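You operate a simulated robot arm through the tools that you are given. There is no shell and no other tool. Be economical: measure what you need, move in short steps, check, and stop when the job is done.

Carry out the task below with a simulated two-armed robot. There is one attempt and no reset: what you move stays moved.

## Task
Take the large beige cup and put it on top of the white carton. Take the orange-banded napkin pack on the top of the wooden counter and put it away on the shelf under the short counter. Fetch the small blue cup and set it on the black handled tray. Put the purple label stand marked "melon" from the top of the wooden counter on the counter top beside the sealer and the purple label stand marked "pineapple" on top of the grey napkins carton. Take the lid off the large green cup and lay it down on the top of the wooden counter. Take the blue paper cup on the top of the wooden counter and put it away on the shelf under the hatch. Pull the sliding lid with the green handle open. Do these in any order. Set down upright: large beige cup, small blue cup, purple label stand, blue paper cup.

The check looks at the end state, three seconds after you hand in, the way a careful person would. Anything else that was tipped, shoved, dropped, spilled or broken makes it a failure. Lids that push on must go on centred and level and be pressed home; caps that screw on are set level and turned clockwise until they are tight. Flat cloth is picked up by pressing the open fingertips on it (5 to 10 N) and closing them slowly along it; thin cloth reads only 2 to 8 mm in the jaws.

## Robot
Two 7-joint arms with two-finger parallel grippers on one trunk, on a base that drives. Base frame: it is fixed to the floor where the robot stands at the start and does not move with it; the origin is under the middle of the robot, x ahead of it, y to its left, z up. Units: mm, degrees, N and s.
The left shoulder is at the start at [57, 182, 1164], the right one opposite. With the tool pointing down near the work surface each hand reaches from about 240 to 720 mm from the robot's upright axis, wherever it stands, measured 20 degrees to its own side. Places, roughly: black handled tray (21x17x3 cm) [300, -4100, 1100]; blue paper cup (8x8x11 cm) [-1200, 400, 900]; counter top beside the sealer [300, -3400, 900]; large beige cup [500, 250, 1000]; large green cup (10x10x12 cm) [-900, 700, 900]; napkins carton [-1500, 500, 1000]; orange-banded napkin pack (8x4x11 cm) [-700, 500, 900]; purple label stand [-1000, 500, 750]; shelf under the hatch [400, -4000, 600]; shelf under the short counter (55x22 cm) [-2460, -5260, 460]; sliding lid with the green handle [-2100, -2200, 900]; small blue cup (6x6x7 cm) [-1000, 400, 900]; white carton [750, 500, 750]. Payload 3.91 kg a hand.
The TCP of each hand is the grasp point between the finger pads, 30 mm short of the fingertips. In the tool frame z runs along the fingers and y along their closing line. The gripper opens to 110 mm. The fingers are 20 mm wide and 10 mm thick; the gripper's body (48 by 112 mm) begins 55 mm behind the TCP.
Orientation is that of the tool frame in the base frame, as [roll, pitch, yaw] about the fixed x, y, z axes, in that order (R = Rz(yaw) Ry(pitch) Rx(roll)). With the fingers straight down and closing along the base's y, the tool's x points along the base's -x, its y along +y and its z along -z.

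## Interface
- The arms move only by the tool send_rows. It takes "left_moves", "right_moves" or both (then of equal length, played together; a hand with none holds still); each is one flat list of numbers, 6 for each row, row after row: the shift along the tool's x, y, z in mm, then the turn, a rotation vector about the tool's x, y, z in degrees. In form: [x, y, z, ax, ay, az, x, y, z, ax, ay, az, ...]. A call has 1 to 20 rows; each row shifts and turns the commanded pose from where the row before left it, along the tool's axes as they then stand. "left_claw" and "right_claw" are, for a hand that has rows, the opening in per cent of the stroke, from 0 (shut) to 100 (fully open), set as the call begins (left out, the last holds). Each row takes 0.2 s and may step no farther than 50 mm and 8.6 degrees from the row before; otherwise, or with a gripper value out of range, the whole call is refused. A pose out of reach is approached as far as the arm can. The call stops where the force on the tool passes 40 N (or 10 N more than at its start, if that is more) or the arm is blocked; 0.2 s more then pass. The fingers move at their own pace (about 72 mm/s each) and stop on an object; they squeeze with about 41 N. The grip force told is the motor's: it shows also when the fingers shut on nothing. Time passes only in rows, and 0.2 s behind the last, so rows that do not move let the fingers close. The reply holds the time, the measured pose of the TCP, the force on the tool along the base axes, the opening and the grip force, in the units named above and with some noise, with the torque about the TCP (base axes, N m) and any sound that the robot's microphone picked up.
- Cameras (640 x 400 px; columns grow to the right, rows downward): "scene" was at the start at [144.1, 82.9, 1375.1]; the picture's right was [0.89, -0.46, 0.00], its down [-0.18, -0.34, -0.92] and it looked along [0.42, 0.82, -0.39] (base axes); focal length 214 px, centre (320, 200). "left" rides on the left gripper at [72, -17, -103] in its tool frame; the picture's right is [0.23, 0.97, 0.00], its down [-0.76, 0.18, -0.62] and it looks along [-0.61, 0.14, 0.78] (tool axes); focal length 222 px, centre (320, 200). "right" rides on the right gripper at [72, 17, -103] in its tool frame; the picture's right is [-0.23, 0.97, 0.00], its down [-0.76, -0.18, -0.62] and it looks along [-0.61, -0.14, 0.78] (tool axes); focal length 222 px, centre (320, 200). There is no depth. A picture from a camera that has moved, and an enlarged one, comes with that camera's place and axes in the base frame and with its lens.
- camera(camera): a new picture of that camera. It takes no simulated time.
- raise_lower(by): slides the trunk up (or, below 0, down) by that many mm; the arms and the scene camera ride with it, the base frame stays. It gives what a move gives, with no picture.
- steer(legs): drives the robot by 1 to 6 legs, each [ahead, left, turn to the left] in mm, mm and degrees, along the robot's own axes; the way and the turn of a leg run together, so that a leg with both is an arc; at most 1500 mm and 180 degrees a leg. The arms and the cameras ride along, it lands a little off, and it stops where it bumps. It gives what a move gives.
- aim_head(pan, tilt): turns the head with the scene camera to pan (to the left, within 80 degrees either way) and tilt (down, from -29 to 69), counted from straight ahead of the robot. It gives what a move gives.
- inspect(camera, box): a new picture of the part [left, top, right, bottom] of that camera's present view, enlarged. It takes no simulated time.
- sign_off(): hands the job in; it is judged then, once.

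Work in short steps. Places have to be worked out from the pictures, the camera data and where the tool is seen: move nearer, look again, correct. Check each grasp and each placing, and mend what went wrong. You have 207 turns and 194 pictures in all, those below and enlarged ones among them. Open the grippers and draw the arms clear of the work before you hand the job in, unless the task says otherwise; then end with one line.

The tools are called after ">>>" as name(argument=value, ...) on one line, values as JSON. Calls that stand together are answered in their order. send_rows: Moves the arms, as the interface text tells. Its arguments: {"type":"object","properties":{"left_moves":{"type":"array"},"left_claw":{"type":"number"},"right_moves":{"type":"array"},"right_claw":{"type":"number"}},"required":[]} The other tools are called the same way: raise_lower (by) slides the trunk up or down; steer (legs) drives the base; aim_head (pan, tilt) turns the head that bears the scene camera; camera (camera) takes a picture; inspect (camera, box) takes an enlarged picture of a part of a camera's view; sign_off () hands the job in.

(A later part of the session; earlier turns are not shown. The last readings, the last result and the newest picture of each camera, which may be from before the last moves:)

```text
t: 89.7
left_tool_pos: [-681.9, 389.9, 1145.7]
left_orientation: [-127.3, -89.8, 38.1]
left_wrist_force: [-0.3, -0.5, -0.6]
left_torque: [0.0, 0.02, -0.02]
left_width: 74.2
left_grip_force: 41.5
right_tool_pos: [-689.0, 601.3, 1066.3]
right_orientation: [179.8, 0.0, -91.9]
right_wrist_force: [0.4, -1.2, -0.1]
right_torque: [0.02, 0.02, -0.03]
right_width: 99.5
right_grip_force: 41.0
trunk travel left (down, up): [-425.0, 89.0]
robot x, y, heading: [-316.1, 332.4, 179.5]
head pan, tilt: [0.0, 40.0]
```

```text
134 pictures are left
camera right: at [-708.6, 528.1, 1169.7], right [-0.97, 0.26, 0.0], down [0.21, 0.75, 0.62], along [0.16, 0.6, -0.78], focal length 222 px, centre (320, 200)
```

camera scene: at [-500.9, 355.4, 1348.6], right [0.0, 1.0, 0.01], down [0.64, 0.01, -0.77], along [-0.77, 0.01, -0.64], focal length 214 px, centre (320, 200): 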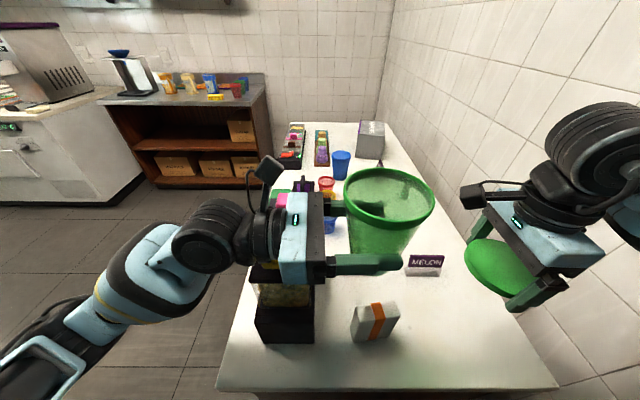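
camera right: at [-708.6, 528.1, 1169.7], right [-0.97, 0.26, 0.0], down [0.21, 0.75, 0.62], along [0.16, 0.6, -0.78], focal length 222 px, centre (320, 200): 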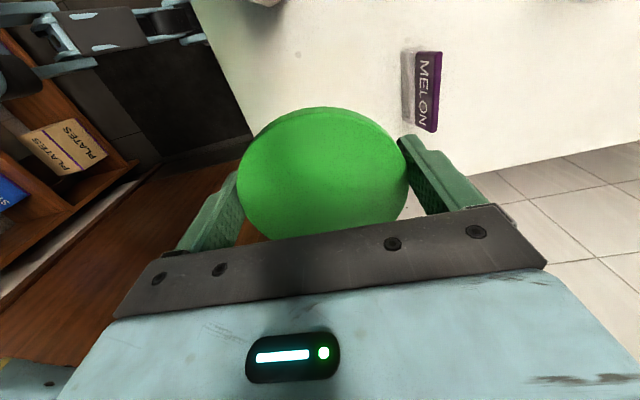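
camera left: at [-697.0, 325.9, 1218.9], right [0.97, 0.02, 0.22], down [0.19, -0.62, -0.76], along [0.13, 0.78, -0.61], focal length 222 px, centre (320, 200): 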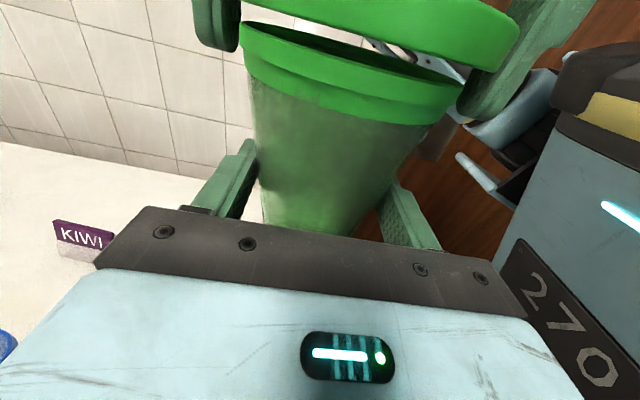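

Relieved. Now lower the lid toward the counter (z≈851).

>>> send_rows(right_moves=[0, 0, 45, 0, 0, 0, 0, 0, 45, 0, 0, 0, 0, 0, 45, 0, 0, 0, 0, 0, 36, 0, 0, 0, 0, 0, 0, 0, 0, 0])

>>> send_rows(right_moves=[0, 0, 4, 0, 0, 0, 0, 0, 0, 0, 0, 0])

>>> send_rows(right_moves=[0, 0, 4, 0, 0, 0, 0, 0, 0, 0, 0, 0])

>>> inspect(camera="scene", box=[380, 220, 560, 360])

```text
t: 90.9
left_tool_pos: [-681.4, 389.1, 1145.3]
left_orientation: [-130.6, -89.7, 41.6]
left_wrist_force: [-0.1, 0.2, -0.6]
left_torque: [-0.02, -0.01, -0.01]
left_width: 74.1
left_grip_force: 40.6
right_tool_pos: [-687.4, 602.3, 895.5]
right_orientation: [179.8, 0.0, -92.0]
right_wrist_force: [-0.7, 0.0, 1.2]
right_torque: [0.01, -0.02, 0.05]
right_width: 99.4
right_grip_force: 41.2
trunk travel left (down, up): [-425.0, 89.0]
robot x, y, heading: [-315.4, 328.8, 179.9]
head pan, tilt: [0.0, 40.0]
```

```text
t: 91.5
left_tool_pos: [-681.4, 390.8, 1146.4]
left_orientation: [-132.0, -89.7, 43.1]
left_wrist_force: [-0.4, 0.5, -0.4]
left_torque: [-0.03, 0.01, 0.0]
left_width: 74.4
left_grip_force: 41.4
right_tool_pos: [-687.4, 601.1, 892.2]
right_orientation: [179.7, 0.0, -92.0]
right_wrist_force: [1.1, 0.3, 0.1]
right_torque: [-0.01, -0.02, -0.02]
right_width: 99.5
right_grip_force: 41.1
trunk travel left (down, up): [-425.0, 89.0]
robot x, y, heading: [-312.1, 326.6, 179.9]
head pan, tilt: [0.0, 40.0]
```

```text
t: 92.1
left_tool_pos: [-681.5, 390.4, 1145.4]
left_orientation: [-131.9, -89.7, 43.0]
left_wrist_force: [-0.3, 0.1, -0.3]
left_torque: [0.0, -0.03, -0.02]
left_width: 74.1
left_grip_force: 40.6
right_tool_pos: [-688.9, 602.5, 887.3]
right_orientation: [179.8, 0.0, -92.0]
right_wrist_force: [0.2, -0.9, 0.5]
right_torque: [0.0, 0.01, 0.0]
right_width: 99.4
right_grip_force: 40.8
trunk travel left (down, up): [-425.0, 89.0]
robot x, y, heading: [-315.3, 326.2, 179.6]
head pan, tilt: [0.0, 40.0]
```

```text
2.86 times, centred on (470, 290) of scene
camera zoom: at [-503.0, 330.3, 1348.2], right [0.0, 1.0, 0.0], down [0.64, 0.0, -0.77], along [-0.77, 0.0, -0.64], focal length 613 px, centre (-109, -57)
```

zoom: 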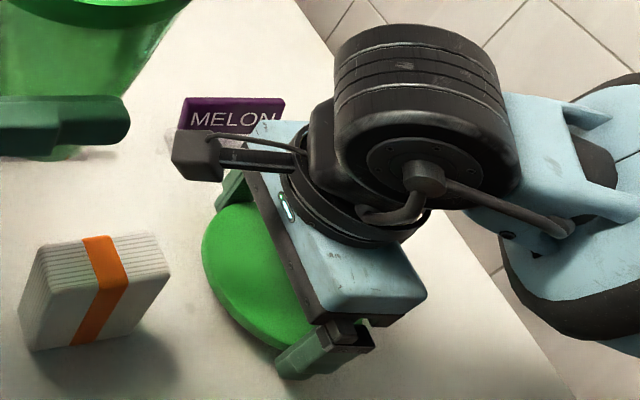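

Still no contact; I continue in small steps.

>>> send_rows(right_moves=[0, 0, 4, 0, 0, 0, 0, 0, 0, 0, 0, 0])

>>> send_rows(right_moves=[0, 0, 3, 0, 0, 0, 0, 0, 0, 0, 0, 0])

>>> send_rows(right_moves=[0, 0, 3, 0, 0, 0, 0, 0, 0, 0, 0, 0])

```text
t: 92.7
left_tool_pos: [-680.8, 390.3, 1144.5]
left_orientation: [-131.7, -89.7, 42.7]
left_wrist_force: [-0.2, 0.7, -0.1]
left_torque: [0.0, 0.01, -0.01]
left_width: 74.3
left_grip_force: 40.7
right_tool_pos: [-690.0, 601.9, 882.9]
right_orientation: [179.9, 0.0, -91.9]
right_wrist_force: [0.7, -0.1, 0.0]
right_torque: [0.01, 0.0, 0.03]
right_width: 99.7
right_grip_force: 41.6
trunk travel left (down, up): [-425.0, 89.0]
robot x, y, heading: [-311.6, 332.0, 179.9]
head pan, tilt: [0.0, 40.0]
```

```text
t: 93.3
left_tool_pos: [-681.7, 389.7, 1146.5]
left_orientation: [-131.7, -89.7, 42.6]
left_wrist_force: [-0.2, -0.1, 0.2]
left_torque: [-0.01, -0.02, 0.03]
left_width: 74.2
left_grip_force: 41.1
right_tool_pos: [-690.7, 602.5, 879.5]
right_orientation: [179.8, 0.0, -92.0]
right_wrist_force: [-0.2, 0.3, 0.5]
right_torque: [-0.02, -0.01, -0.01]
right_width: 99.1
right_grip_force: 40.8
trunk travel left (down, up): [-425.0, 89.0]
robot x, y, heading: [-315.2, 327.3, 180.0]
head pan, tilt: [0.0, 40.0]
```

```text
t: 93.9
left_tool_pos: [-680.5, 390.5, 1146.9]
left_orientation: [-117.3, -89.6, 28.2]
left_wrist_force: [-0.8, -0.4, -0.3]
left_torque: [-0.03, 0.01, 0.0]
left_width: 74.1
left_grip_force: 41.1
right_tool_pos: [-690.3, 603.3, 879.8]
right_orientation: [179.6, 0.1, -92.0]
right_wrist_force: [1.1, 8.5, 36.0]
right_torque: [0.06, -2.11, 0.59]
right_width: 99.6
right_grip_force: 41.1
trunk travel left (down, up): [-425.0, 89.0]
robot x, y, heading: [-320.9, 325.8, 179.7]
head pan, tilt: [0.0, 40.0]
```

Fingertips touch the counter (z≈850). I lift 2 mm and open, letting the lid settle, then rise.

>>> send_rows(right_moves=[0, 0, -3, 0, 0, 0, 0, 0, 0, 0, 0, 0])

>>> send_rows(right_moves=[0, 0, 0, 0, 0, 0, 0, 0, 0, 0, 0, 0], right_claw=100)

>>> send_rows(right_moves=[0, 0, -20, 0, 0, 0, 0, 0, -45, 0, 0, 0, 0, 0, -45, 0, 0, 0, 0, 0, -45, 0, 0, 0, 0, 0, -45, 0, 0, 0, 0, 0, -45, 0, 0, 0, 0, 0, -45, 0, 0, 0, 0, 0, -45, 0, 0, 0])

>>> camera(camera="right")

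>>> camera(camera="scene")

```text
t: 94.5
left_tool_pos: [-681.7, 390.2, 1145.4]
left_orientation: [-128.2, -89.6, 39.2]
left_wrist_force: [0.7, -1.5, -1.1]
left_torque: [-0.04, 0.01, 0.02]
left_width: 74.0
left_grip_force: 41.2
right_tool_pos: [-689.7, 602.4, 880.4]
right_orientation: [179.8, -0.1, -92.0]
right_wrist_force: [-1.0, 10.7, 24.0]
right_torque: [0.21, -1.31, 0.63]
right_width: 99.3
right_grip_force: 41.2
trunk travel left (down, up): [-425.0, 89.0]
robot x, y, heading: [-319.2, 330.0, 179.6]
head pan, tilt: [0.0, 40.0]
```

```text
t: 95.1
left_tool_pos: [-683.4, 390.5, 1145.3]
left_orientation: [-137.2, -89.7, 48.3]
left_wrist_force: [-0.8, -0.3, -1.3]
left_torque: [0.01, 0.01, 0.0]
left_width: 74.3
left_grip_force: 41.4
right_tool_pos: [-691.2, 603.4, 880.4]
right_orientation: [179.7, 0.1, -92.1]
right_wrist_force: [-12.3, 10.3, 22.0]
right_torque: [0.27, -0.88, 0.52]
right_width: 103.6
right_grip_force: 0.1
trunk travel left (down, up): [-425.0, 89.0]
robot x, y, heading: [-317.3, 329.7, 179.9]
head pan, tilt: [0.0, 40.0]
```

```text
t: 96.9
left_tool_pos: [-681.7, 389.3, 1146.1]
left_orientation: [-123.5, -89.7, 34.5]
left_wrist_force: [0.0, -0.5, -1.1]
left_torque: [0.0, 0.03, 0.02]
left_width: 73.8
left_grip_force: 41.3
right_tool_pos: [-689.8, 600.3, 1216.7]
right_orientation: [180.0, 0.0, -92.0]
right_wrist_force: [0.6, -0.5, 0.6]
right_torque: [0.02, 0.03, -0.03]
right_width: 109.8
right_grip_force: 0.1
trunk travel left (down, up): [-425.0, 89.0]
robot x, y, heading: [-316.0, 328.6, 179.5]
head pan, tilt: [0.0, 40.0]
```

```text
132 pictures are left
camera right: at [-708.5, 527.6, 1319.8], right [-0.97, 0.26, 0.0], down [0.21, 0.75, 0.62], along [0.16, 0.6, -0.78], focal length 222 px, centre (320, 200)
```

right: 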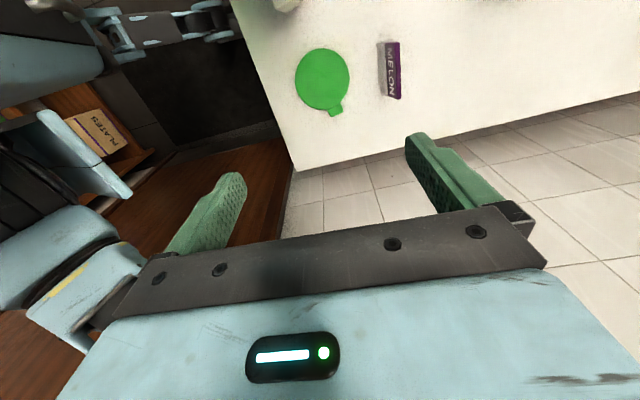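

```text
131 pictures are left
camera scene: at [-502.2, 329.7, 1348.3], right [0.0, 1.0, 0.0], down [0.64, 0.0, -0.77], along [-0.77, 0.0, -0.64], focal length 214 px, centre (320, 200)
```

scene: 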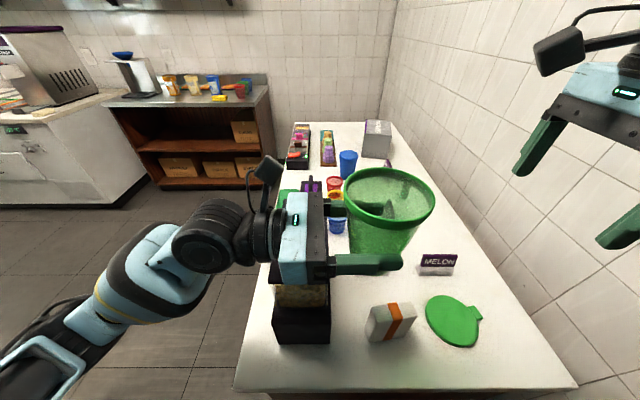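

Lid lies flat. Now the right hand goes above the open cup to take it by the rim and return it to its place.

>>> send_rows(right_moves=[0, 0, -40, 0, 0, 0, 0, 0, -40, 0, 0, 0, 42, -3, 0, 0, 0, 0, 42, -3, 0, 0, 0, 0, 42, -3, 0, 0, 0, 0, 42, -3, 0, 0, 0, 0, 42, -3, 0, 0, 0, 0, 0, 0, 0, 0, 0, 0])

>>> camera(camera="right")

```text
t: 98.7
left_tool_pos: [-681.3, 390.5, 1146.8]
left_orientation: [-136.8, -89.6, 47.8]
left_wrist_force: [-0.7, -0.1, -0.3]
left_torque: [-0.02, 0.04, -0.05]
left_width: 74.1
left_grip_force: 41.1
right_tool_pos: [-681.8, 394.3, 1296.9]
right_orientation: [179.7, -0.1, -92.0]
right_wrist_force: [-0.3, 0.1, 0.4]
right_torque: [0.0, -0.04, -0.03]
right_width: 109.7
right_grip_force: 0.0
trunk travel left (down, up): [-425.0, 89.0]
robot x, y, heading: [-313.7, 329.9, 180.0]
head pan, tilt: [0.0, 40.0]
```

```text
130 pictures are left
camera right: at [-700.3, 320.6, 1400.1], right [-0.97, 0.26, 0.0], down [0.21, 0.76, 0.62], along [0.16, 0.6, -0.78], focal length 222 px, centre (320, 200)
```

right: 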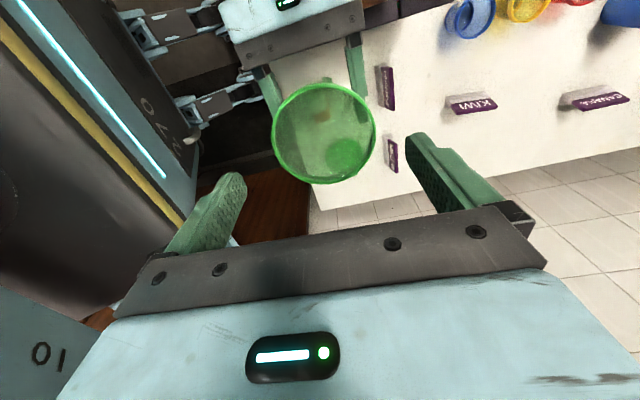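

Rim centre ≈(−684,399), ~97 mm. I correct and descend 90 mm around the rim.

>>> send_rows(right_moves=[-4.5, 2.9, 40, 0, 0, 0, 0, 0, 30, 0, 0, 0, 0, 0, 20, 0, 0, 0, 0, 0, 0, 0, 0, 0])

>>> camera(camera="right")

>>> camera(camera="scene")

```text
t: 99.7
left_tool_pos: [-683.0, 390.1, 1145.9]
left_orientation: [-130.0, -89.7, 41.1]
left_wrist_force: [0.7, -0.3, -0.2]
left_torque: [0.0, -0.03, -0.03]
left_width: 74.0
left_grip_force: 41.0
right_tool_pos: [-684.0, 395.7, 1203.7]
right_orientation: [179.8, 0.0, -92.0]
right_wrist_force: [-0.9, 0.1, 0.1]
right_torque: [0.04, 0.0, 0.06]
right_width: 110.4
right_grip_force: 0.0
trunk travel left (down, up): [-425.0, 89.0]
robot x, y, heading: [-315.9, 330.6, 179.7]
head pan, tilt: [0.0, 40.0]
```

```text
129 pictures are left
camera right: at [-702.9, 323.8, 1308.4], right [-0.97, 0.26, 0.0], down [0.21, 0.75, 0.62], along [0.16, 0.6, -0.78], focal length 222 px, centre (320, 200)
```

right: 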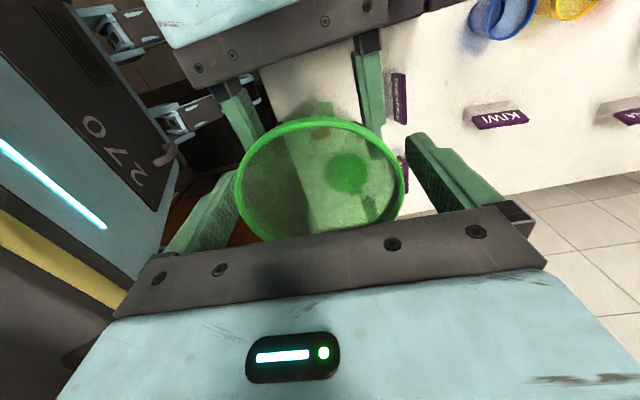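

```text
128 pictures are left
camera scene: at [-502.8, 330.3, 1348.3], right [0.0, 1.0, 0.0], down [0.64, 0.0, -0.77], along [-0.77, 0.0, -0.64], focal length 214 px, centre (320, 200)
```

scene: 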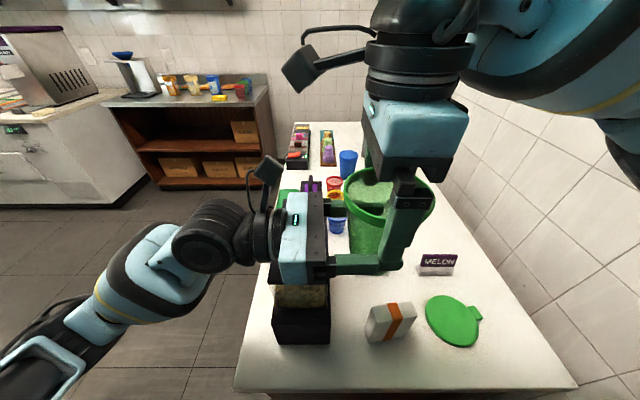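

Fingers straddle the rim. I close the right, then release and withdraw the left.

>>> send_rows(right_moves=[0, 0, 0, 0, 0, 0, 0, 0, 0, 0, 0, 0, 0, 0, 0, 0, 0, 0], right_claw=50)

>>> send_rows(left_moves=[0, 0, 0, 0, 0, 0, 0, 0, 0, 0, 0, 0], left_claw=100)

>>> send_rows(left_moves=[0, 0, -25, 0, 0, 0, 0, 0, -45, 0, 0, 0, 0, 0, -45, 0, 0, 0, 0, 0, -45, 0, 0, 0, 0, 0, -45, 0, 0, 0])

>>> camera(camera="scene")

```text
t: 100.5
left_tool_pos: [-683.2, 389.3, 1144.9]
left_orientation: [-132.5, -89.7, 43.8]
left_wrist_force: [-7.1, -0.2, 1.0]
left_torque: [0.04, -0.45, 0.12]
left_width: 73.9
left_grip_force: 40.5
right_tool_pos: [-683.7, 397.2, 1205.0]
right_orientation: [179.9, 0.0, -91.9]
right_wrist_force: [7.1, 0.3, -1.2]
right_torque: [-0.09, 0.02, -0.06]
right_width: 87.6
right_grip_force: 41.2
trunk travel left (down, up): [-425.0, 89.0]
robot x, y, heading: [-314.2, 329.6, 179.7]
head pan, tilt: [0.0, 40.0]
```

```text
t: 101.1
left_tool_pos: [-681.8, 389.0, 1145.8]
left_orientation: [-129.5, -89.7, 40.4]
left_wrist_force: [0.2, -0.4, 0.2]
left_torque: [0.0, 0.02, 0.02]
left_width: 109.9
left_grip_force: 0.1
right_tool_pos: [-682.9, 397.5, 1205.4]
right_orientation: [179.8, -0.1, -92.0]
right_wrist_force: [-0.1, 0.6, 1.0]
right_torque: [0.02, -0.02, 0.04]
right_width: 87.2
right_grip_force: 41.5
trunk travel left (down, up): [-425.0, 89.0]
robot x, y, heading: [-318.6, 331.4, 179.9]
head pan, tilt: [0.0, 40.0]
```

```text
t: 102.3
left_tool_pos: [-677.3, 184.6, 1149.7]
left_orientation: [-119.7, -89.5, 30.7]
left_wrist_force: [-0.5, -0.2, 0.1]
left_torque: [0.0, -0.04, -0.02]
left_width: 110.0
left_grip_force: 0.0
right_tool_pos: [-682.7, 396.4, 1205.4]
right_orientation: [179.8, 0.0, -91.9]
right_wrist_force: [-0.5, 0.3, -0.1]
right_torque: [0.0, -0.02, -0.01]
right_width: 87.5
right_grip_force: 41.3
trunk travel left (down, up): [-425.0, 89.0]
robot x, y, heading: [-318.5, 330.0, 180.1]
head pan, tilt: [0.0, 40.0]
```

```text
127 pictures are left
camera scene: at [-502.5, 329.5, 1348.3], right [0.0, 1.0, 0.0], down [0.64, 0.0, -0.77], along [-0.77, 0.0, -0.64], focal length 214 px, centre (320, 200)
```

scene: 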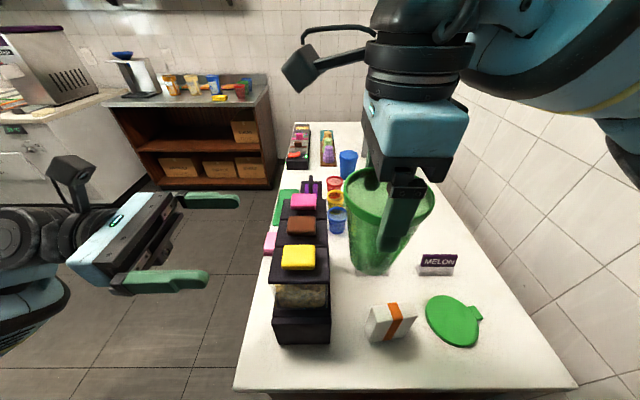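

Right hand holds the open cup. I carry it back near its original place (−935,650) and lower it.

>>> send_rows(right_moves=[-30.5, 32.6, 0, 0, 0, 0, -30.5, 32.6, 0, 0, 0, 0, -30.5, 32.6, 0, 0, 0, 0, -30.5, 32.6, 0, 0, 0, 0, -30.5, 32.6, 0, 0, 0, 0, -30.5, 32.6, 0, 0, 0, 0, -30.5, 32.6, 0, 0, 0, 0, -30.5, 32.6, 0, 0, 0, 0, 0, 0, 45, 0, 0, 0, 0, 0, 45, 0, 0, 0, 0, 0, 45, 0, 0, 0, 0, 0, 45, 0, 0, 0, 0, 0, 40, 0, 0, 0, 0, 0, 0, 0, 0, 0])

>>> inspect(camera="scene", box=[340, 100, 540, 260])

```text
t: 105.3
left_tool_pos: [-679.3, 185.1, 1148.3]
left_orientation: [-129.7, -89.7, 40.6]
left_wrist_force: [0.0, 0.0, -0.7]
left_torque: [-0.02, 0.01, 0.04]
left_width: 109.8
left_grip_force: 0.0
right_tool_pos: [-938.0, 649.6, 988.0]
right_orientation: [179.8, 0.0, -92.0]
right_wrist_force: [0.0, 0.0, -0.8]
right_torque: [-0.02, 0.02, 0.0]
right_width: 87.3
right_grip_force: 41.1
trunk travel left (down, up): [-425.0, 89.0]
robot x, y, heading: [-316.5, 328.5, 180.0]
head pan, tilt: [0.0, 40.0]
```

```text
2.50 times, centred on (440, 180) of scene
camera zoom: at [-502.7, 330.2, 1348.3], right [0.0, 1.0, 0.0], down [0.64, 0.0, -0.77], along [-0.77, 0.0, -0.64], focal length 536 px, centre (20, 250)
```

zoom: 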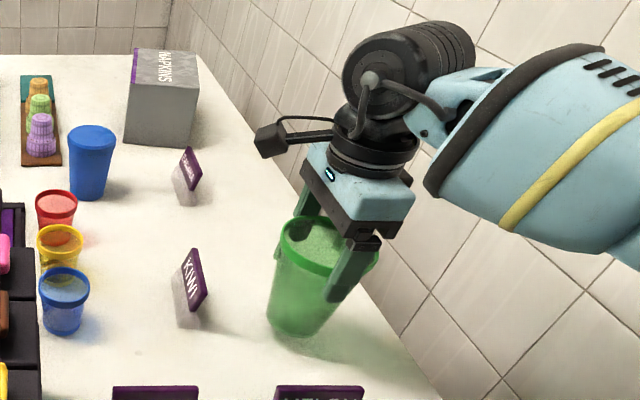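

Lower to contact (expected TCP ≈963).

>>> send_rows(right_moves=[0, 0, 8, 0, 0, 0, 0, 0, 8, 0, 0, 0, 0, 0, 0, 0, 0, 0])

>>> send_rows(right_moves=[0, 0, 3, 0, 0, 0, 0, 0, 0, 0, 0, 0])

>>> send_rows(right_moves=[0, 0, 3, 0, 0, 0, 0, 0, 0, 0, 0, 0])

>>> send_rows(right_moves=[0, 0, 2, 0, 0, 0, 0, 0, 0, 0, 0, 0])

```text
t: 106.1
left_tool_pos: [-678.6, 185.3, 1147.9]
left_orientation: [-132.5, -89.6, 43.5]
left_wrist_force: [0.4, -0.4, 0.1]
left_torque: [0.02, -0.04, -0.03]
left_width: 110.4
left_grip_force: 0.1
right_tool_pos: [-937.1, 649.8, 972.0]
right_orientation: [179.9, 0.0, -92.0]
right_wrist_force: [0.2, 0.1, -0.4]
right_torque: [0.0, 0.02, -0.04]
right_width: 87.4
right_grip_force: 41.3
trunk travel left (down, up): [-425.0, 89.0]
robot x, y, heading: [-318.8, 330.9, 179.9]
head pan, tilt: [0.0, 40.0]
```

```text
t: 106.7
left_tool_pos: [-679.6, 185.4, 1147.7]
left_orientation: [-132.4, -89.7, 43.4]
left_wrist_force: [0.1, 0.0, -0.4]
left_torque: [0.02, 0.02, -0.02]
left_width: 109.9
left_grip_force: 0.1
right_tool_pos: [-937.6, 648.8, 968.0]
right_orientation: [179.9, 0.0, -92.0]
right_wrist_force: [0.0, 0.0, -0.2]
right_torque: [-0.01, 0.01, -0.01]
right_width: 87.6
right_grip_force: 41.2
trunk travel left (down, up): [-425.0, 89.0]
robot x, y, heading: [-317.1, 329.0, 179.5]
head pan, tilt: [0.0, 40.0]
```

```text
t: 107.3
left_tool_pos: [-678.8, 185.6, 1147.9]
left_orientation: [-132.3, -89.7, 43.3]
left_wrist_force: [0.2, -0.1, 0.1]
left_torque: [-0.01, 0.0, 0.0]
left_width: 109.9
left_grip_force: 0.1
right_tool_pos: [-937.0, 650.2, 965.6]
right_orientation: [179.7, 0.0, -92.0]
right_wrist_force: [-0.6, -0.1, -0.4]
right_torque: [0.02, -0.01, 0.0]
right_width: 87.2
right_grip_force: 40.6
trunk travel left (down, up): [-425.0, 89.0]
robot x, y, heading: [-315.7, 329.5, 179.9]
head pan, tilt: [0.0, 40.0]
```

```text
t: 107.9
left_tool_pos: [-679.2, 184.8, 1147.3]
left_orientation: [-132.4, -89.7, 43.4]
left_wrist_force: [0.0, -0.2, 0.0]
left_torque: [0.01, -0.01, 0.0]
left_width: 110.1
left_grip_force: 0.1
right_tool_pos: [-938.3, 650.3, 963.3]
right_orientation: [179.8, -0.1, -91.8]
right_wrist_force: [-0.7, -0.4, -0.8]
right_torque: [0.01, -0.02, 0.03]
right_width: 87.1
right_grip_force: 41.4
trunk travel left (down, up): [-425.0, 89.0]
robot x, y, heading: [-319.0, 328.2, 179.6]
head pan, tilt: [0.0, 40.0]
```

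Continue in 2 mm steps.

>>> send_rows(right_moves=[0, 0, 2, 0, 0, 0, 0, 0, 0, 0, 0, 0])

>>> send_rows(right_moves=[0, 0, 2, 0, 0, 0, 0, 0, 0, 0, 0, 0])

>>> inspect(camera="scene", box=[420, 170, 500, 250])

```text
t: 108.5
left_tool_pos: [-678.5, 184.7, 1147.7]
left_orientation: [-129.2, -89.7, 40.2]
left_wrist_force: [0.2, -0.6, -0.5]
left_torque: [0.0, 0.03, -0.02]
left_width: 110.0
left_grip_force: 0.1
right_tool_pos: [-938.4, 650.6, 963.3]
right_orientation: [179.8, 0.0, -92.1]
right_wrist_force: [-0.6, 0.9, 5.0]
right_torque: [0.23, 0.14, -0.05]
right_width: 87.5
right_grip_force: 41.2
trunk travel left (down, up): [-425.0, 89.0]
robot x, y, heading: [-317.0, 331.1, 179.6]
head pan, tilt: [0.0, 40.0]
```

```text
t: 109.1
left_tool_pos: [-677.7, 185.1, 1148.1]
left_orientation: [-121.3, -89.6, 32.3]
left_wrist_force: [0.5, 0.9, 0.8]
left_torque: [0.0, 0.0, -0.01]
left_width: 109.9
left_grip_force: 0.1
right_tool_pos: [-937.6, 649.4, 961.7]
right_orientation: [179.5, 0.0, -92.1]
right_wrist_force: [-2.0, 4.1, 18.7]
right_torque: [0.5, 0.14, -0.01]
right_width: 87.2
right_grip_force: 40.7
trunk travel left (down, up): [-425.0, 89.0]
robot x, y, heading: [-317.9, 327.4, 179.6]
head pan, tilt: [0.0, 40.0]
```

```text
5.00 times, centred on (460, 210) of scene
camera zoom: at [-501.5, 330.0, 1348.7], right [0.0, 1.0, 0.0], down [0.64, 0.0, -0.77], along [-0.77, 0.0, -0.64], focal length 1072 px, centre (-380, 150)
```

zoom: 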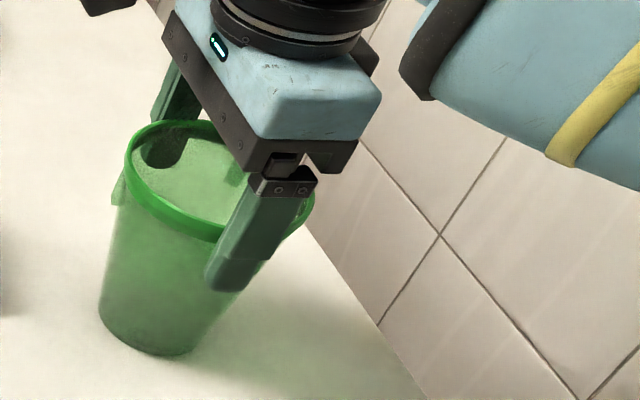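

Cup is down. I release, rise, and at the same time turn the left hand to point down with closing along x (ready for the pineapple stand).

>>> send_rows(right_moves=[0, 0, -2, 0, 0, 0, 0, 0, 0, 0, 0, 0])

>>> send_rows(right_moves=[0, 0, 0, 0, 0, 0, 0, 0, 0, 0, 0, 0], right_claw=100)

>>> send_rows(right_moves=[0, 0, -20, 0, 0, 0, 0, 0, -30, 0, 0, 0, 0, 0, -40, 0, 0, 0, 0, 0, -40, 0, 0, 0, 0, 0, -40, 0, 0, 0, 0, 0, -40, 0, 0, 0, 0, 0, 0, 0, 0, 0, 0, 0, 0, 0, 0, 0, 0, 0, 0, 0, 0, 0, 0, 0, 0, 0, 0, 0, 0, 0, 0, 0, 0, 0], left_moves=[5, 0, 0, 0, -8.2, 0, 5, 0, 0, 0, -8.2, 0, 5, 0, 0, 0, -8.2, 0, 5, 0, 0, 0, -8.2, 0, 5, 0, 0, 0, -8.2, 0, 5, 0, 0, 0, -8.2, 0, 0, 0, 0, 0, -8.2, 0, 0, 0, 0, 0, -8.2, 0, 0, 0, 0, 0, -8.2, 0, 0, 0, 0, 0, -8.2, 0, 0, 0, 0, 0, -8, 0])

>>> camera(camera="scene")

>>> camera(camera="right")

>>> camera(camera="left")

```text
t: 109.7
left_tool_pos: [-678.4, 184.8, 1146.9]
left_orientation: [-125.1, -89.7, 36.2]
left_wrist_force: [0.0, 0.4, 0.2]
left_torque: [-0.02, -0.07, 0.04]
left_width: 110.0
left_grip_force: 0.1
right_tool_pos: [-936.1, 648.3, 962.8]
right_orientation: [179.7, 0.0, -92.0]
right_wrist_force: [-4.5, 2.9, 15.1]
right_torque: [0.18, 0.56, -0.05]
right_width: 87.6
right_grip_force: 41.0
trunk travel left (down, up): [-425.0, 89.0]
robot x, y, heading: [-316.7, 327.7, 179.8]
head pan, tilt: [0.0, 40.0]
```

```text
t: 110.3
left_tool_pos: [-679.3, 185.0, 1147.8]
left_orientation: [-133.4, -89.8, 44.3]
left_wrist_force: [0.4, 0.8, 0.8]
left_torque: [-0.05, 0.01, -0.02]
left_width: 110.0
left_grip_force: 0.1
right_tool_pos: [-936.0, 648.2, 959.1]
right_orientation: [179.8, 0.0, -92.0]
right_wrist_force: [-0.4, -0.2, -0.3]
right_torque: [0.0, 0.0, 0.0]
right_width: 110.0
right_grip_force: 0.1
trunk travel left (down, up): [-425.0, 89.0]
robot x, y, heading: [-315.3, 326.8, 179.8]
head pan, tilt: [0.0, 40.0]
```

```text
t: 112.7
left_tool_pos: [-678.1, 194.9, 1173.7]
left_orientation: [-179.8, 0.4, 90.9]
left_wrist_force: [0.3, 0.5, -1.0]
left_torque: [0.0, -0.03, -0.02]
left_width: 110.0
left_grip_force: 0.1
right_tool_pos: [-937.2, 649.7, 1168.0]
right_orientation: [179.7, 0.0, -92.0]
right_wrist_force: [0.3, -0.6, 0.1]
right_torque: [-0.02, 0.0, -0.04]
right_width: 110.0
right_grip_force: 0.1
trunk travel left (down, up): [-425.0, 89.0]
robot x, y, heading: [-317.0, 331.9, 179.6]
head pan, tilt: [0.0, 40.0]
```

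```text
124 pictures are left
camera scene: at [-502.8, 331.3, 1348.2], right [0.0, 1.0, 0.0], down [0.64, 0.0, -0.77], along [-0.77, 0.0, -0.64], focal length 214 px, centre (320, 200)
```

scene: 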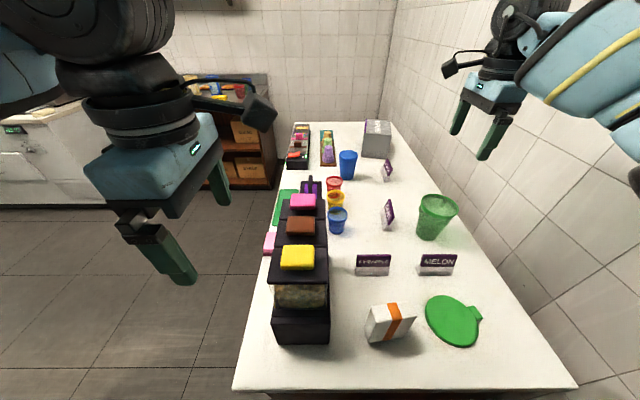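

```text
123 pictures are left
camera right: at [-956.0, 576.4, 1271.4], right [-0.97, 0.26, 0.0], down [0.21, 0.76, 0.62], along [0.16, 0.6, -0.78], focal length 222 px, centre (320, 200)
```

right: 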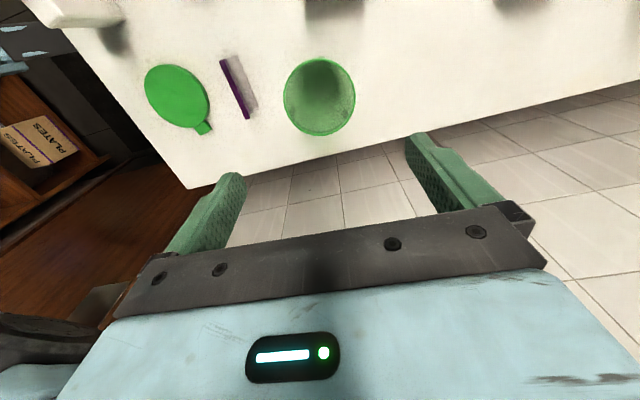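

```text
122 pictures are left
camera left: at [-696.8, 268.0, 1276.9], right [0.97, 0.24, -0.01], down [0.19, -0.75, 0.63], along [0.15, -0.61, -0.78], focal length 222 px, centre (320, 200)
```

left: 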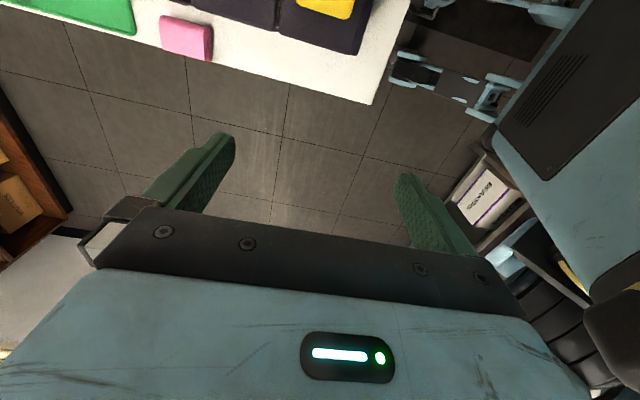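

Melon plate: top edge along y at x≈−817, y 578–659. I bring the right hand above it, half-open, and check.

>>> send_rows(right_moves=[9, -42, 0, 0, 0, 0, 9, -42, 0, 0, 0, 0, 8.6, -42, 0, 0, 0, 0, 0, 0, 45, 0, 0, 0, 0, 0, 45, 0, 0, 0, 0, 0, 45, 0, 0, 0, 0, 0, 25, 0, 0, 0, 0, 0, 0, 0, 0, 0], right_claw=50)

>>> camera(camera="right")

>>> inspect(camera="scene", box=[360, 160, 500, 290])

```text
t: 114.5
left_tool_pos: [-679.1, 194.7, 1172.5]
left_orientation: [-179.8, 0.3, 90.9]
left_wrist_force: [1.2, -0.2, -0.1]
left_torque: [0.02, 0.01, 0.0]
left_width: 110.2
left_grip_force: 0.0
right_tool_pos: [-810.6, 617.8, 1009.4]
right_orientation: [179.8, 0.1, -92.1]
right_wrist_force: [0.2, -0.3, 0.2]
right_torque: [0.01, -0.01, 0.03]
right_width: 54.7
right_grip_force: 0.1
trunk travel left (down, up): [-425.0, 89.0]
robot x, y, heading: [-318.5, 329.7, 179.8]
head pan, tilt: [0.0, 40.0]
```

```text
121 pictures are left
camera right: at [-830.1, 545.0, 1112.7], right [-0.97, 0.26, 0.0], down [0.21, 0.76, 0.62], along [0.16, 0.6, -0.78], focal length 222 px, centre (320, 200)
```

right: 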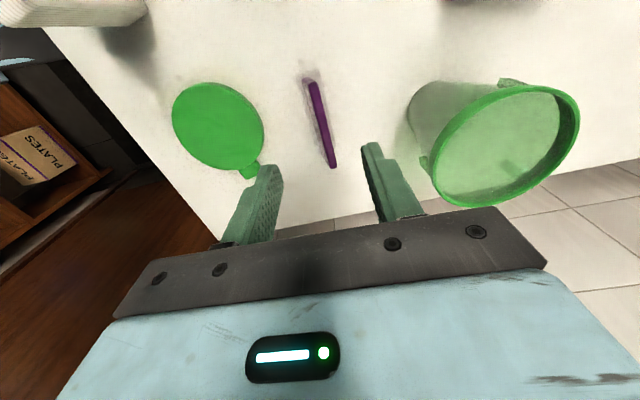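

```text
3.08 times, centred on (430, 225) of scene
camera zoom: at [-502.8, 330.2, 1348.3], right [0.0, 1.0, 0.0], down [0.64, 0.0, -0.77], along [-0.77, 0.0, -0.64], focal length 660 px, centre (-18, 123)
```

zoom: 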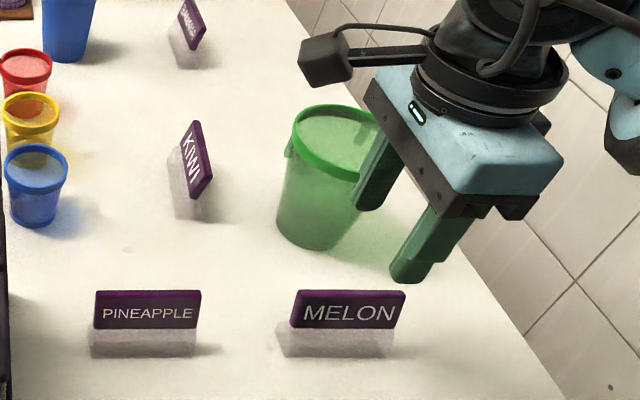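

Aligned. I descend so the fingers straddle the plate, then close.

>>> send_rows(right_moves=[3, 2, 40, 0, 0, 0, 0, 0, 40, 0, 0, 0, 0, 0, 17, 0, 0, 0, 0, 0, 0, 0, 0, 0])

>>> send_rows(right_moves=[0, 0, 0, 0, 0, 0, 0, 0, 0, 0, 0, 0, 0, 0, 0, 0, 0, 0], right_claw=0)

>>> inspect(camera="scene", box=[380, 190, 500, 300])

```text
t: 115.5
left_tool_pos: [-678.9, 195.4, 1173.8]
left_orientation: [-179.8, 0.2, 90.9]
left_wrist_force: [0.4, 0.2, 0.1]
left_torque: [-0.01, 0.0, 0.04]
left_width: 109.9
left_grip_force: 0.2
right_tool_pos: [-815.0, 614.7, 911.7]
right_orientation: [179.9, 0.0, -92.0]
right_wrist_force: [-0.2, -0.5, 0.3]
right_torque: [-0.01, -0.03, -0.01]
right_width: 55.0
right_grip_force: 0.1
trunk travel left (down, up): [-425.0, 89.0]
robot x, y, heading: [-318.9, 326.0, 179.7]
head pan, tilt: [0.0, 40.0]
```

```text
t: 116.3
left_tool_pos: [-678.6, 194.4, 1173.0]
left_orientation: [-179.7, 0.2, 91.0]
left_wrist_force: [-0.6, -0.1, -0.5]
left_torque: [-0.02, 0.0, 0.01]
left_width: 110.0
left_grip_force: 0.1
right_tool_pos: [-813.5, 614.1, 912.7]
right_orientation: [179.6, 0.0, -92.1]
right_wrist_force: [-2.6, 0.1, 5.0]
right_torque: [0.01, 0.02, 0.0]
right_width: 9.6
right_grip_force: 40.7
trunk travel left (down, up): [-425.0, 89.0]
robot x, y, heading: [-317.9, 331.7, 179.7]
head pan, tilt: [0.0, 40.0]
```

```text
3.64 times, centred on (440, 245) of scene
camera zoom: at [-502.7, 330.1, 1348.3], right [0.0, 1.0, 0.0], down [0.64, 0.0, -0.77], along [-0.77, 0.0, -0.64], focal length 780 px, centre (-116, 36)
```

zoom: 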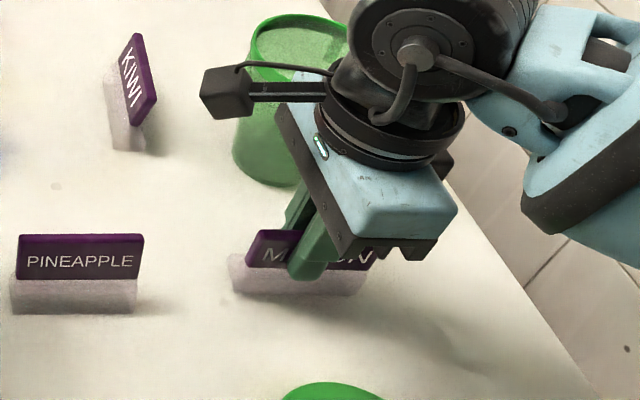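

Melon gripped (9.6 mm). I lift it away toward +x, then move the left hand over the pineapple stand.

>>> send_rows(right_moves=[0, 0, -10, 0, 0, 0, 0, 0, -30, 0, 0, 0, 0, 0, -45, 0, 0, 0, 0, 0, -45, 0, 0, 0, 0, 0, -45, 0, 0, 0, 0, 0, -45, 0, 0, 0, 0, -45, 0, 0, 0, 0, 0, -45, 0, 0, 0, 0, 0, -45, 0, 0, 0, 0, 0, -30, 0, 0, 0, 0])

>>> send_rows(left_moves=[40, -20, 0, 0, 0, 0, 40, -20, 0, 0, 0, 0, 40, -20, 0, 0, 0, 0, 40, -20, 0, 0, 0, 0, 40, -20, 0, 0, 0, 0, 40, -20, 0, 0, 0, 0, 23, -13, 0, 0, 0, 0, 0, 0, 40, 0, 0, 0, 0, 0, 40, 0, 0, 0, 0, 0, 0, 0, 0, 0], left_claw=50)

>>> camera(camera="left")

>>> camera(camera="scene")

```text
t: 118.5
left_tool_pos: [-677.8, 195.0, 1173.0]
left_orientation: [-179.7, 0.3, 90.8]
left_wrist_force: [-0.3, -0.6, 0.3]
left_torque: [-0.02, 0.0, 0.03]
left_width: 109.9
left_grip_force: 0.1
right_tool_pos: [-647.4, 607.2, 1130.1]
right_orientation: [179.9, 0.0, -92.0]
right_wrist_force: [0.7, 0.2, -0.8]
right_torque: [-0.01, 0.0, 0.01]
right_width: 9.4
right_grip_force: 40.9
trunk travel left (down, up): [-425.0, 89.0]
robot x, y, heading: [-317.7, 330.2, 179.6]
head pan, tilt: [0.0, 40.0]
```

```text
t: 120.7
left_tool_pos: [-813.1, 456.5, 1092.3]
left_orientation: [-179.7, 0.3, 90.9]
left_wrist_force: [-0.2, -0.8, -0.1]
left_torque: [0.03, 0.02, 0.0]
left_width: 54.9
left_grip_force: 0.2
right_tool_pos: [-648.7, 607.2, 1131.6]
right_orientation: [179.8, -0.1, -92.1]
right_wrist_force: [0.7, -0.1, -1.0]
right_torque: [-0.03, -0.01, 0.0]
right_width: 9.5
right_grip_force: 41.3
trunk travel left (down, up): [-425.0, 89.0]
robot x, y, heading: [-319.6, 331.8, 179.7]
head pan, tilt: [0.0, 40.0]
```

```text
118 pictures are left
camera left: at [-832.2, 528.9, 1195.8], right [0.97, 0.24, -0.01], down [0.19, -0.76, 0.63], along [0.15, -0.61, -0.78], focal length 222 px, centre (320, 200)
```

left: 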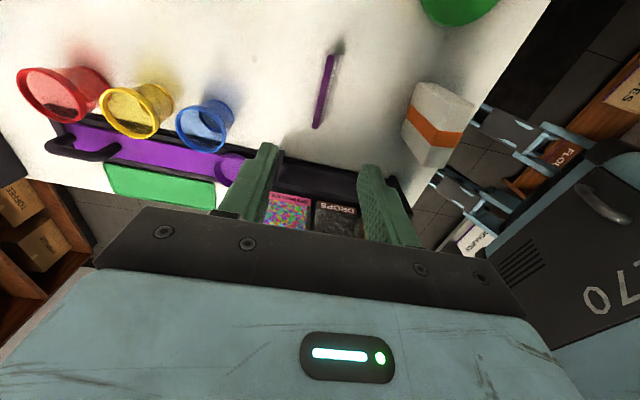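

```text
117 pictures are left
camera scene: at [-502.7, 330.0, 1348.3], right [0.0, 1.0, 0.0], down [0.64, 0.0, -0.77], along [-0.77, 0.0, -0.64], focal length 214 px, centre (320, 200)
```

scene: 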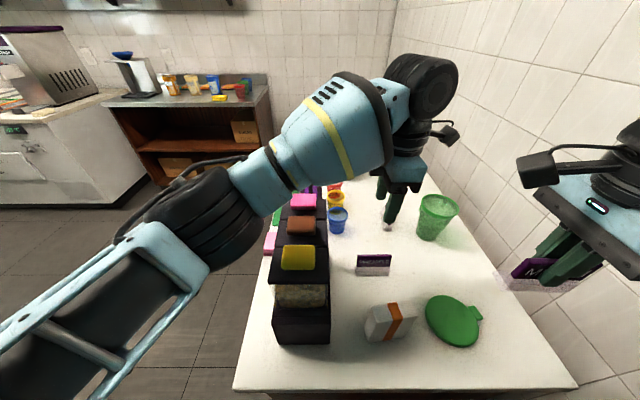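

Pineapple plate centre is (−814,465). I lower partway, checking the left forearm's clearance over the dispenser.

>>> send_rows(left_moves=[8, 0, 30, 0, 0, 0, 0, 0, 30, 0, 0, 0, 0, 0, 0, 0, 0, 0])

>>> camera(camera="scene")

>>> camera(camera="right")

```text
t: 121.5
left_tool_pos: [-816.7, 464.9, 1032.3]
left_orientation: [-179.7, 0.2, 91.0]
left_wrist_force: [-0.2, 0.0, -0.2]
left_torque: [-0.01, 0.0, 0.0]
left_width: 55.1
left_grip_force: 0.1
right_tool_pos: [-648.3, 608.0, 1130.5]
right_orientation: [179.8, 0.1, -92.0]
right_wrist_force: [-0.4, 0.6, -1.3]
right_torque: [-0.01, 0.01, 0.02]
right_width: 9.5
right_grip_force: 40.7
trunk travel left (down, up): [-425.0, 89.0]
robot x, y, heading: [-319.0, 328.0, 179.7]
head pan, tilt: [0.0, 40.0]
```

```text
116 pictures are left
camera scene: at [-502.8, 330.4, 1348.3], right [0.0, 1.0, 0.0], down [0.64, 0.0, -0.77], along [-0.77, 0.0, -0.64], focal length 214 px, centre (320, 200)
```

scene: 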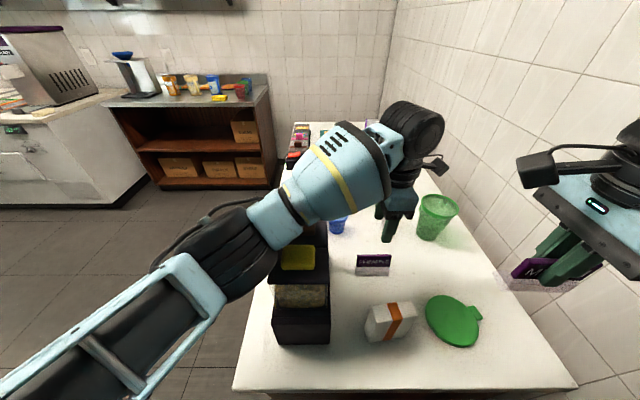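

```text
115 pictures are left
camera right: at [-667.5, 534.4, 1234.4], right [-0.97, 0.26, 0.0], down [0.21, 0.76, 0.62], along [0.16, 0.6, -0.78], focal length 222 px, centre (320, 200)
```

right: 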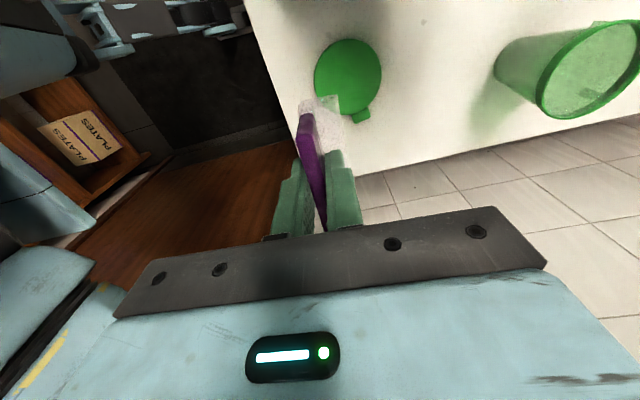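

The left forearm would hit the dispenser, so I won't use it there. Plan: return melon to its spot for a later trip, and take the pineapple with the right hand. First withdraw the left arm.

>>> send_rows(left_moves=[0, 0, -45, 0, 0, 0, 0, 0, -45, 0, 0, 0, 0, 0, -45, 0, 0, 0, -40, 20, 0, 0, 0, 0, -40, 20, 0, 0, 0, 0, -40, 20, 0, 0, 0, 0, -40, 20, 0, 0, 0, 0, -40, 20, 0, 0, 0, 0, -40, 20, 0, 0, 0, 0, -35, 13, 0, 0, 0, 0])

>>> send_rows(right_moves=[0, 45, 0, 0, 0, 0, 0, 45, 0, 0, 0, 0, 0, 45, 0, 0, 0, 0, 0, 32, 0, 0, 0, 0, 0, 0, 45, 0, 0, 0, 0, 0, 45, 0, 0, 0, 0, 0, 45, 0, 0, 0, 0, 0, 45, 0, 0, 0, 0, 0, 30, 0, 0, 0, 0, 0, 0, 0, 0, 0])

>>> inspect(camera="scene", box=[340, 180, 520, 310])

```text
t: 123.7
left_tool_pos: [-677.4, 189.1, 1169.8]
left_orientation: [-179.8, 0.2, 90.9]
left_wrist_force: [0.4, 0.0, 0.9]
left_torque: [-0.01, -0.02, -0.03]
left_width: 55.1
left_grip_force: 0.0
right_tool_pos: [-648.6, 606.0, 1131.1]
right_orientation: [179.9, 0.1, -92.0]
right_wrist_force: [0.1, 0.2, -0.7]
right_torque: [-0.02, 0.04, 0.0]
right_width: 9.5
right_grip_force: 41.5
trunk travel left (down, up): [-425.0, 89.0]
robot x, y, heading: [-316.9, 326.2, 179.8]
head pan, tilt: [0.0, 40.0]
```

```text
t: 125.9
left_tool_pos: [-676.7, 192.0, 1170.8]
left_orientation: [-179.9, 0.1, 90.9]
left_wrist_force: [-0.1, -0.6, 0.0]
left_torque: [0.0, 0.0, -0.03]
left_width: 55.2
left_grip_force: 0.1
right_tool_pos: [-816.4, 615.0, 922.0]
right_orientation: [179.8, 0.0, -92.0]
right_wrist_force: [-0.4, -0.9, -1.1]
right_torque: [0.0, 0.0, 0.03]
right_width: 9.3
right_grip_force: 40.9
trunk travel left (down, up): [-425.0, 89.0]
robot x, y, heading: [-319.4, 328.2, 179.7]
head pan, tilt: [0.0, 40.0]
```

```text
3.08 times, centred on (430, 245) of scene
camera zoom: at [-502.9, 330.3, 1348.3], right [0.0, 1.0, 0.0], down [0.64, 0.0, -0.77], along [-0.77, 0.0, -0.64], focal length 660 px, centre (-18, 62)
```

zoom: 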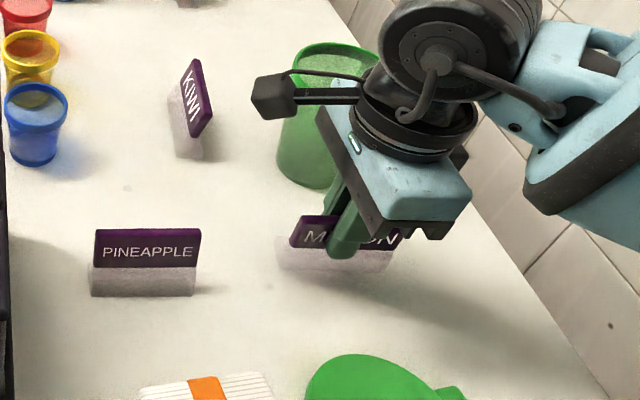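

Lower the last ~10 mm to contact.

>>> send_rows(right_moves=[0, 0, 4, 0, 0, 0, 0, 0, 3, 0, 0, 0, 0, 0, 0, 0, 0, 0])

>>> send_rows(right_moves=[0, 0, 3, 0, 0, 0, 0, 0, 0, 0, 0, 0])

```text
t: 126.7
left_tool_pos: [-676.6, 192.2, 1169.2]
left_orientation: [-179.9, 0.3, 91.0]
left_wrist_force: [-0.1, 0.1, -1.0]
left_torque: [0.0, 0.01, -0.05]
left_width: 55.1
left_grip_force: 0.0
right_tool_pos: [-816.4, 614.8, 916.6]
right_orientation: [179.8, -0.1, -92.0]
right_wrist_force: [0.5, 0.1, -0.3]
right_torque: [-0.03, -0.02, 0.0]
right_width: 9.1
right_grip_force: 41.6
trunk travel left (down, up): [-425.0, 89.0]
robot x, y, heading: [-317.9, 325.9, 179.7]
head pan, tilt: [0.0, 40.0]
```

```text
t: 127.3
left_tool_pos: [-677.4, 190.3, 1170.2]
left_orientation: [-179.8, 0.2, 91.0]
left_wrist_force: [0.3, -0.1, 0.3]
left_torque: [-0.03, 0.02, -0.01]
left_width: 55.1
left_grip_force: 0.0
right_tool_pos: [-817.2, 613.8, 912.6]
right_orientation: [179.8, 0.0, -91.9]
right_wrist_force: [-0.5, 0.0, 1.7]
right_torque: [0.1, -0.07, -0.05]
right_width: 9.3
right_grip_force: 41.2
trunk travel left (down, up): [-425.0, 89.0]
robot x, y, heading: [-314.9, 328.1, 179.7]
head pan, tilt: [0.0, 40.0]
```

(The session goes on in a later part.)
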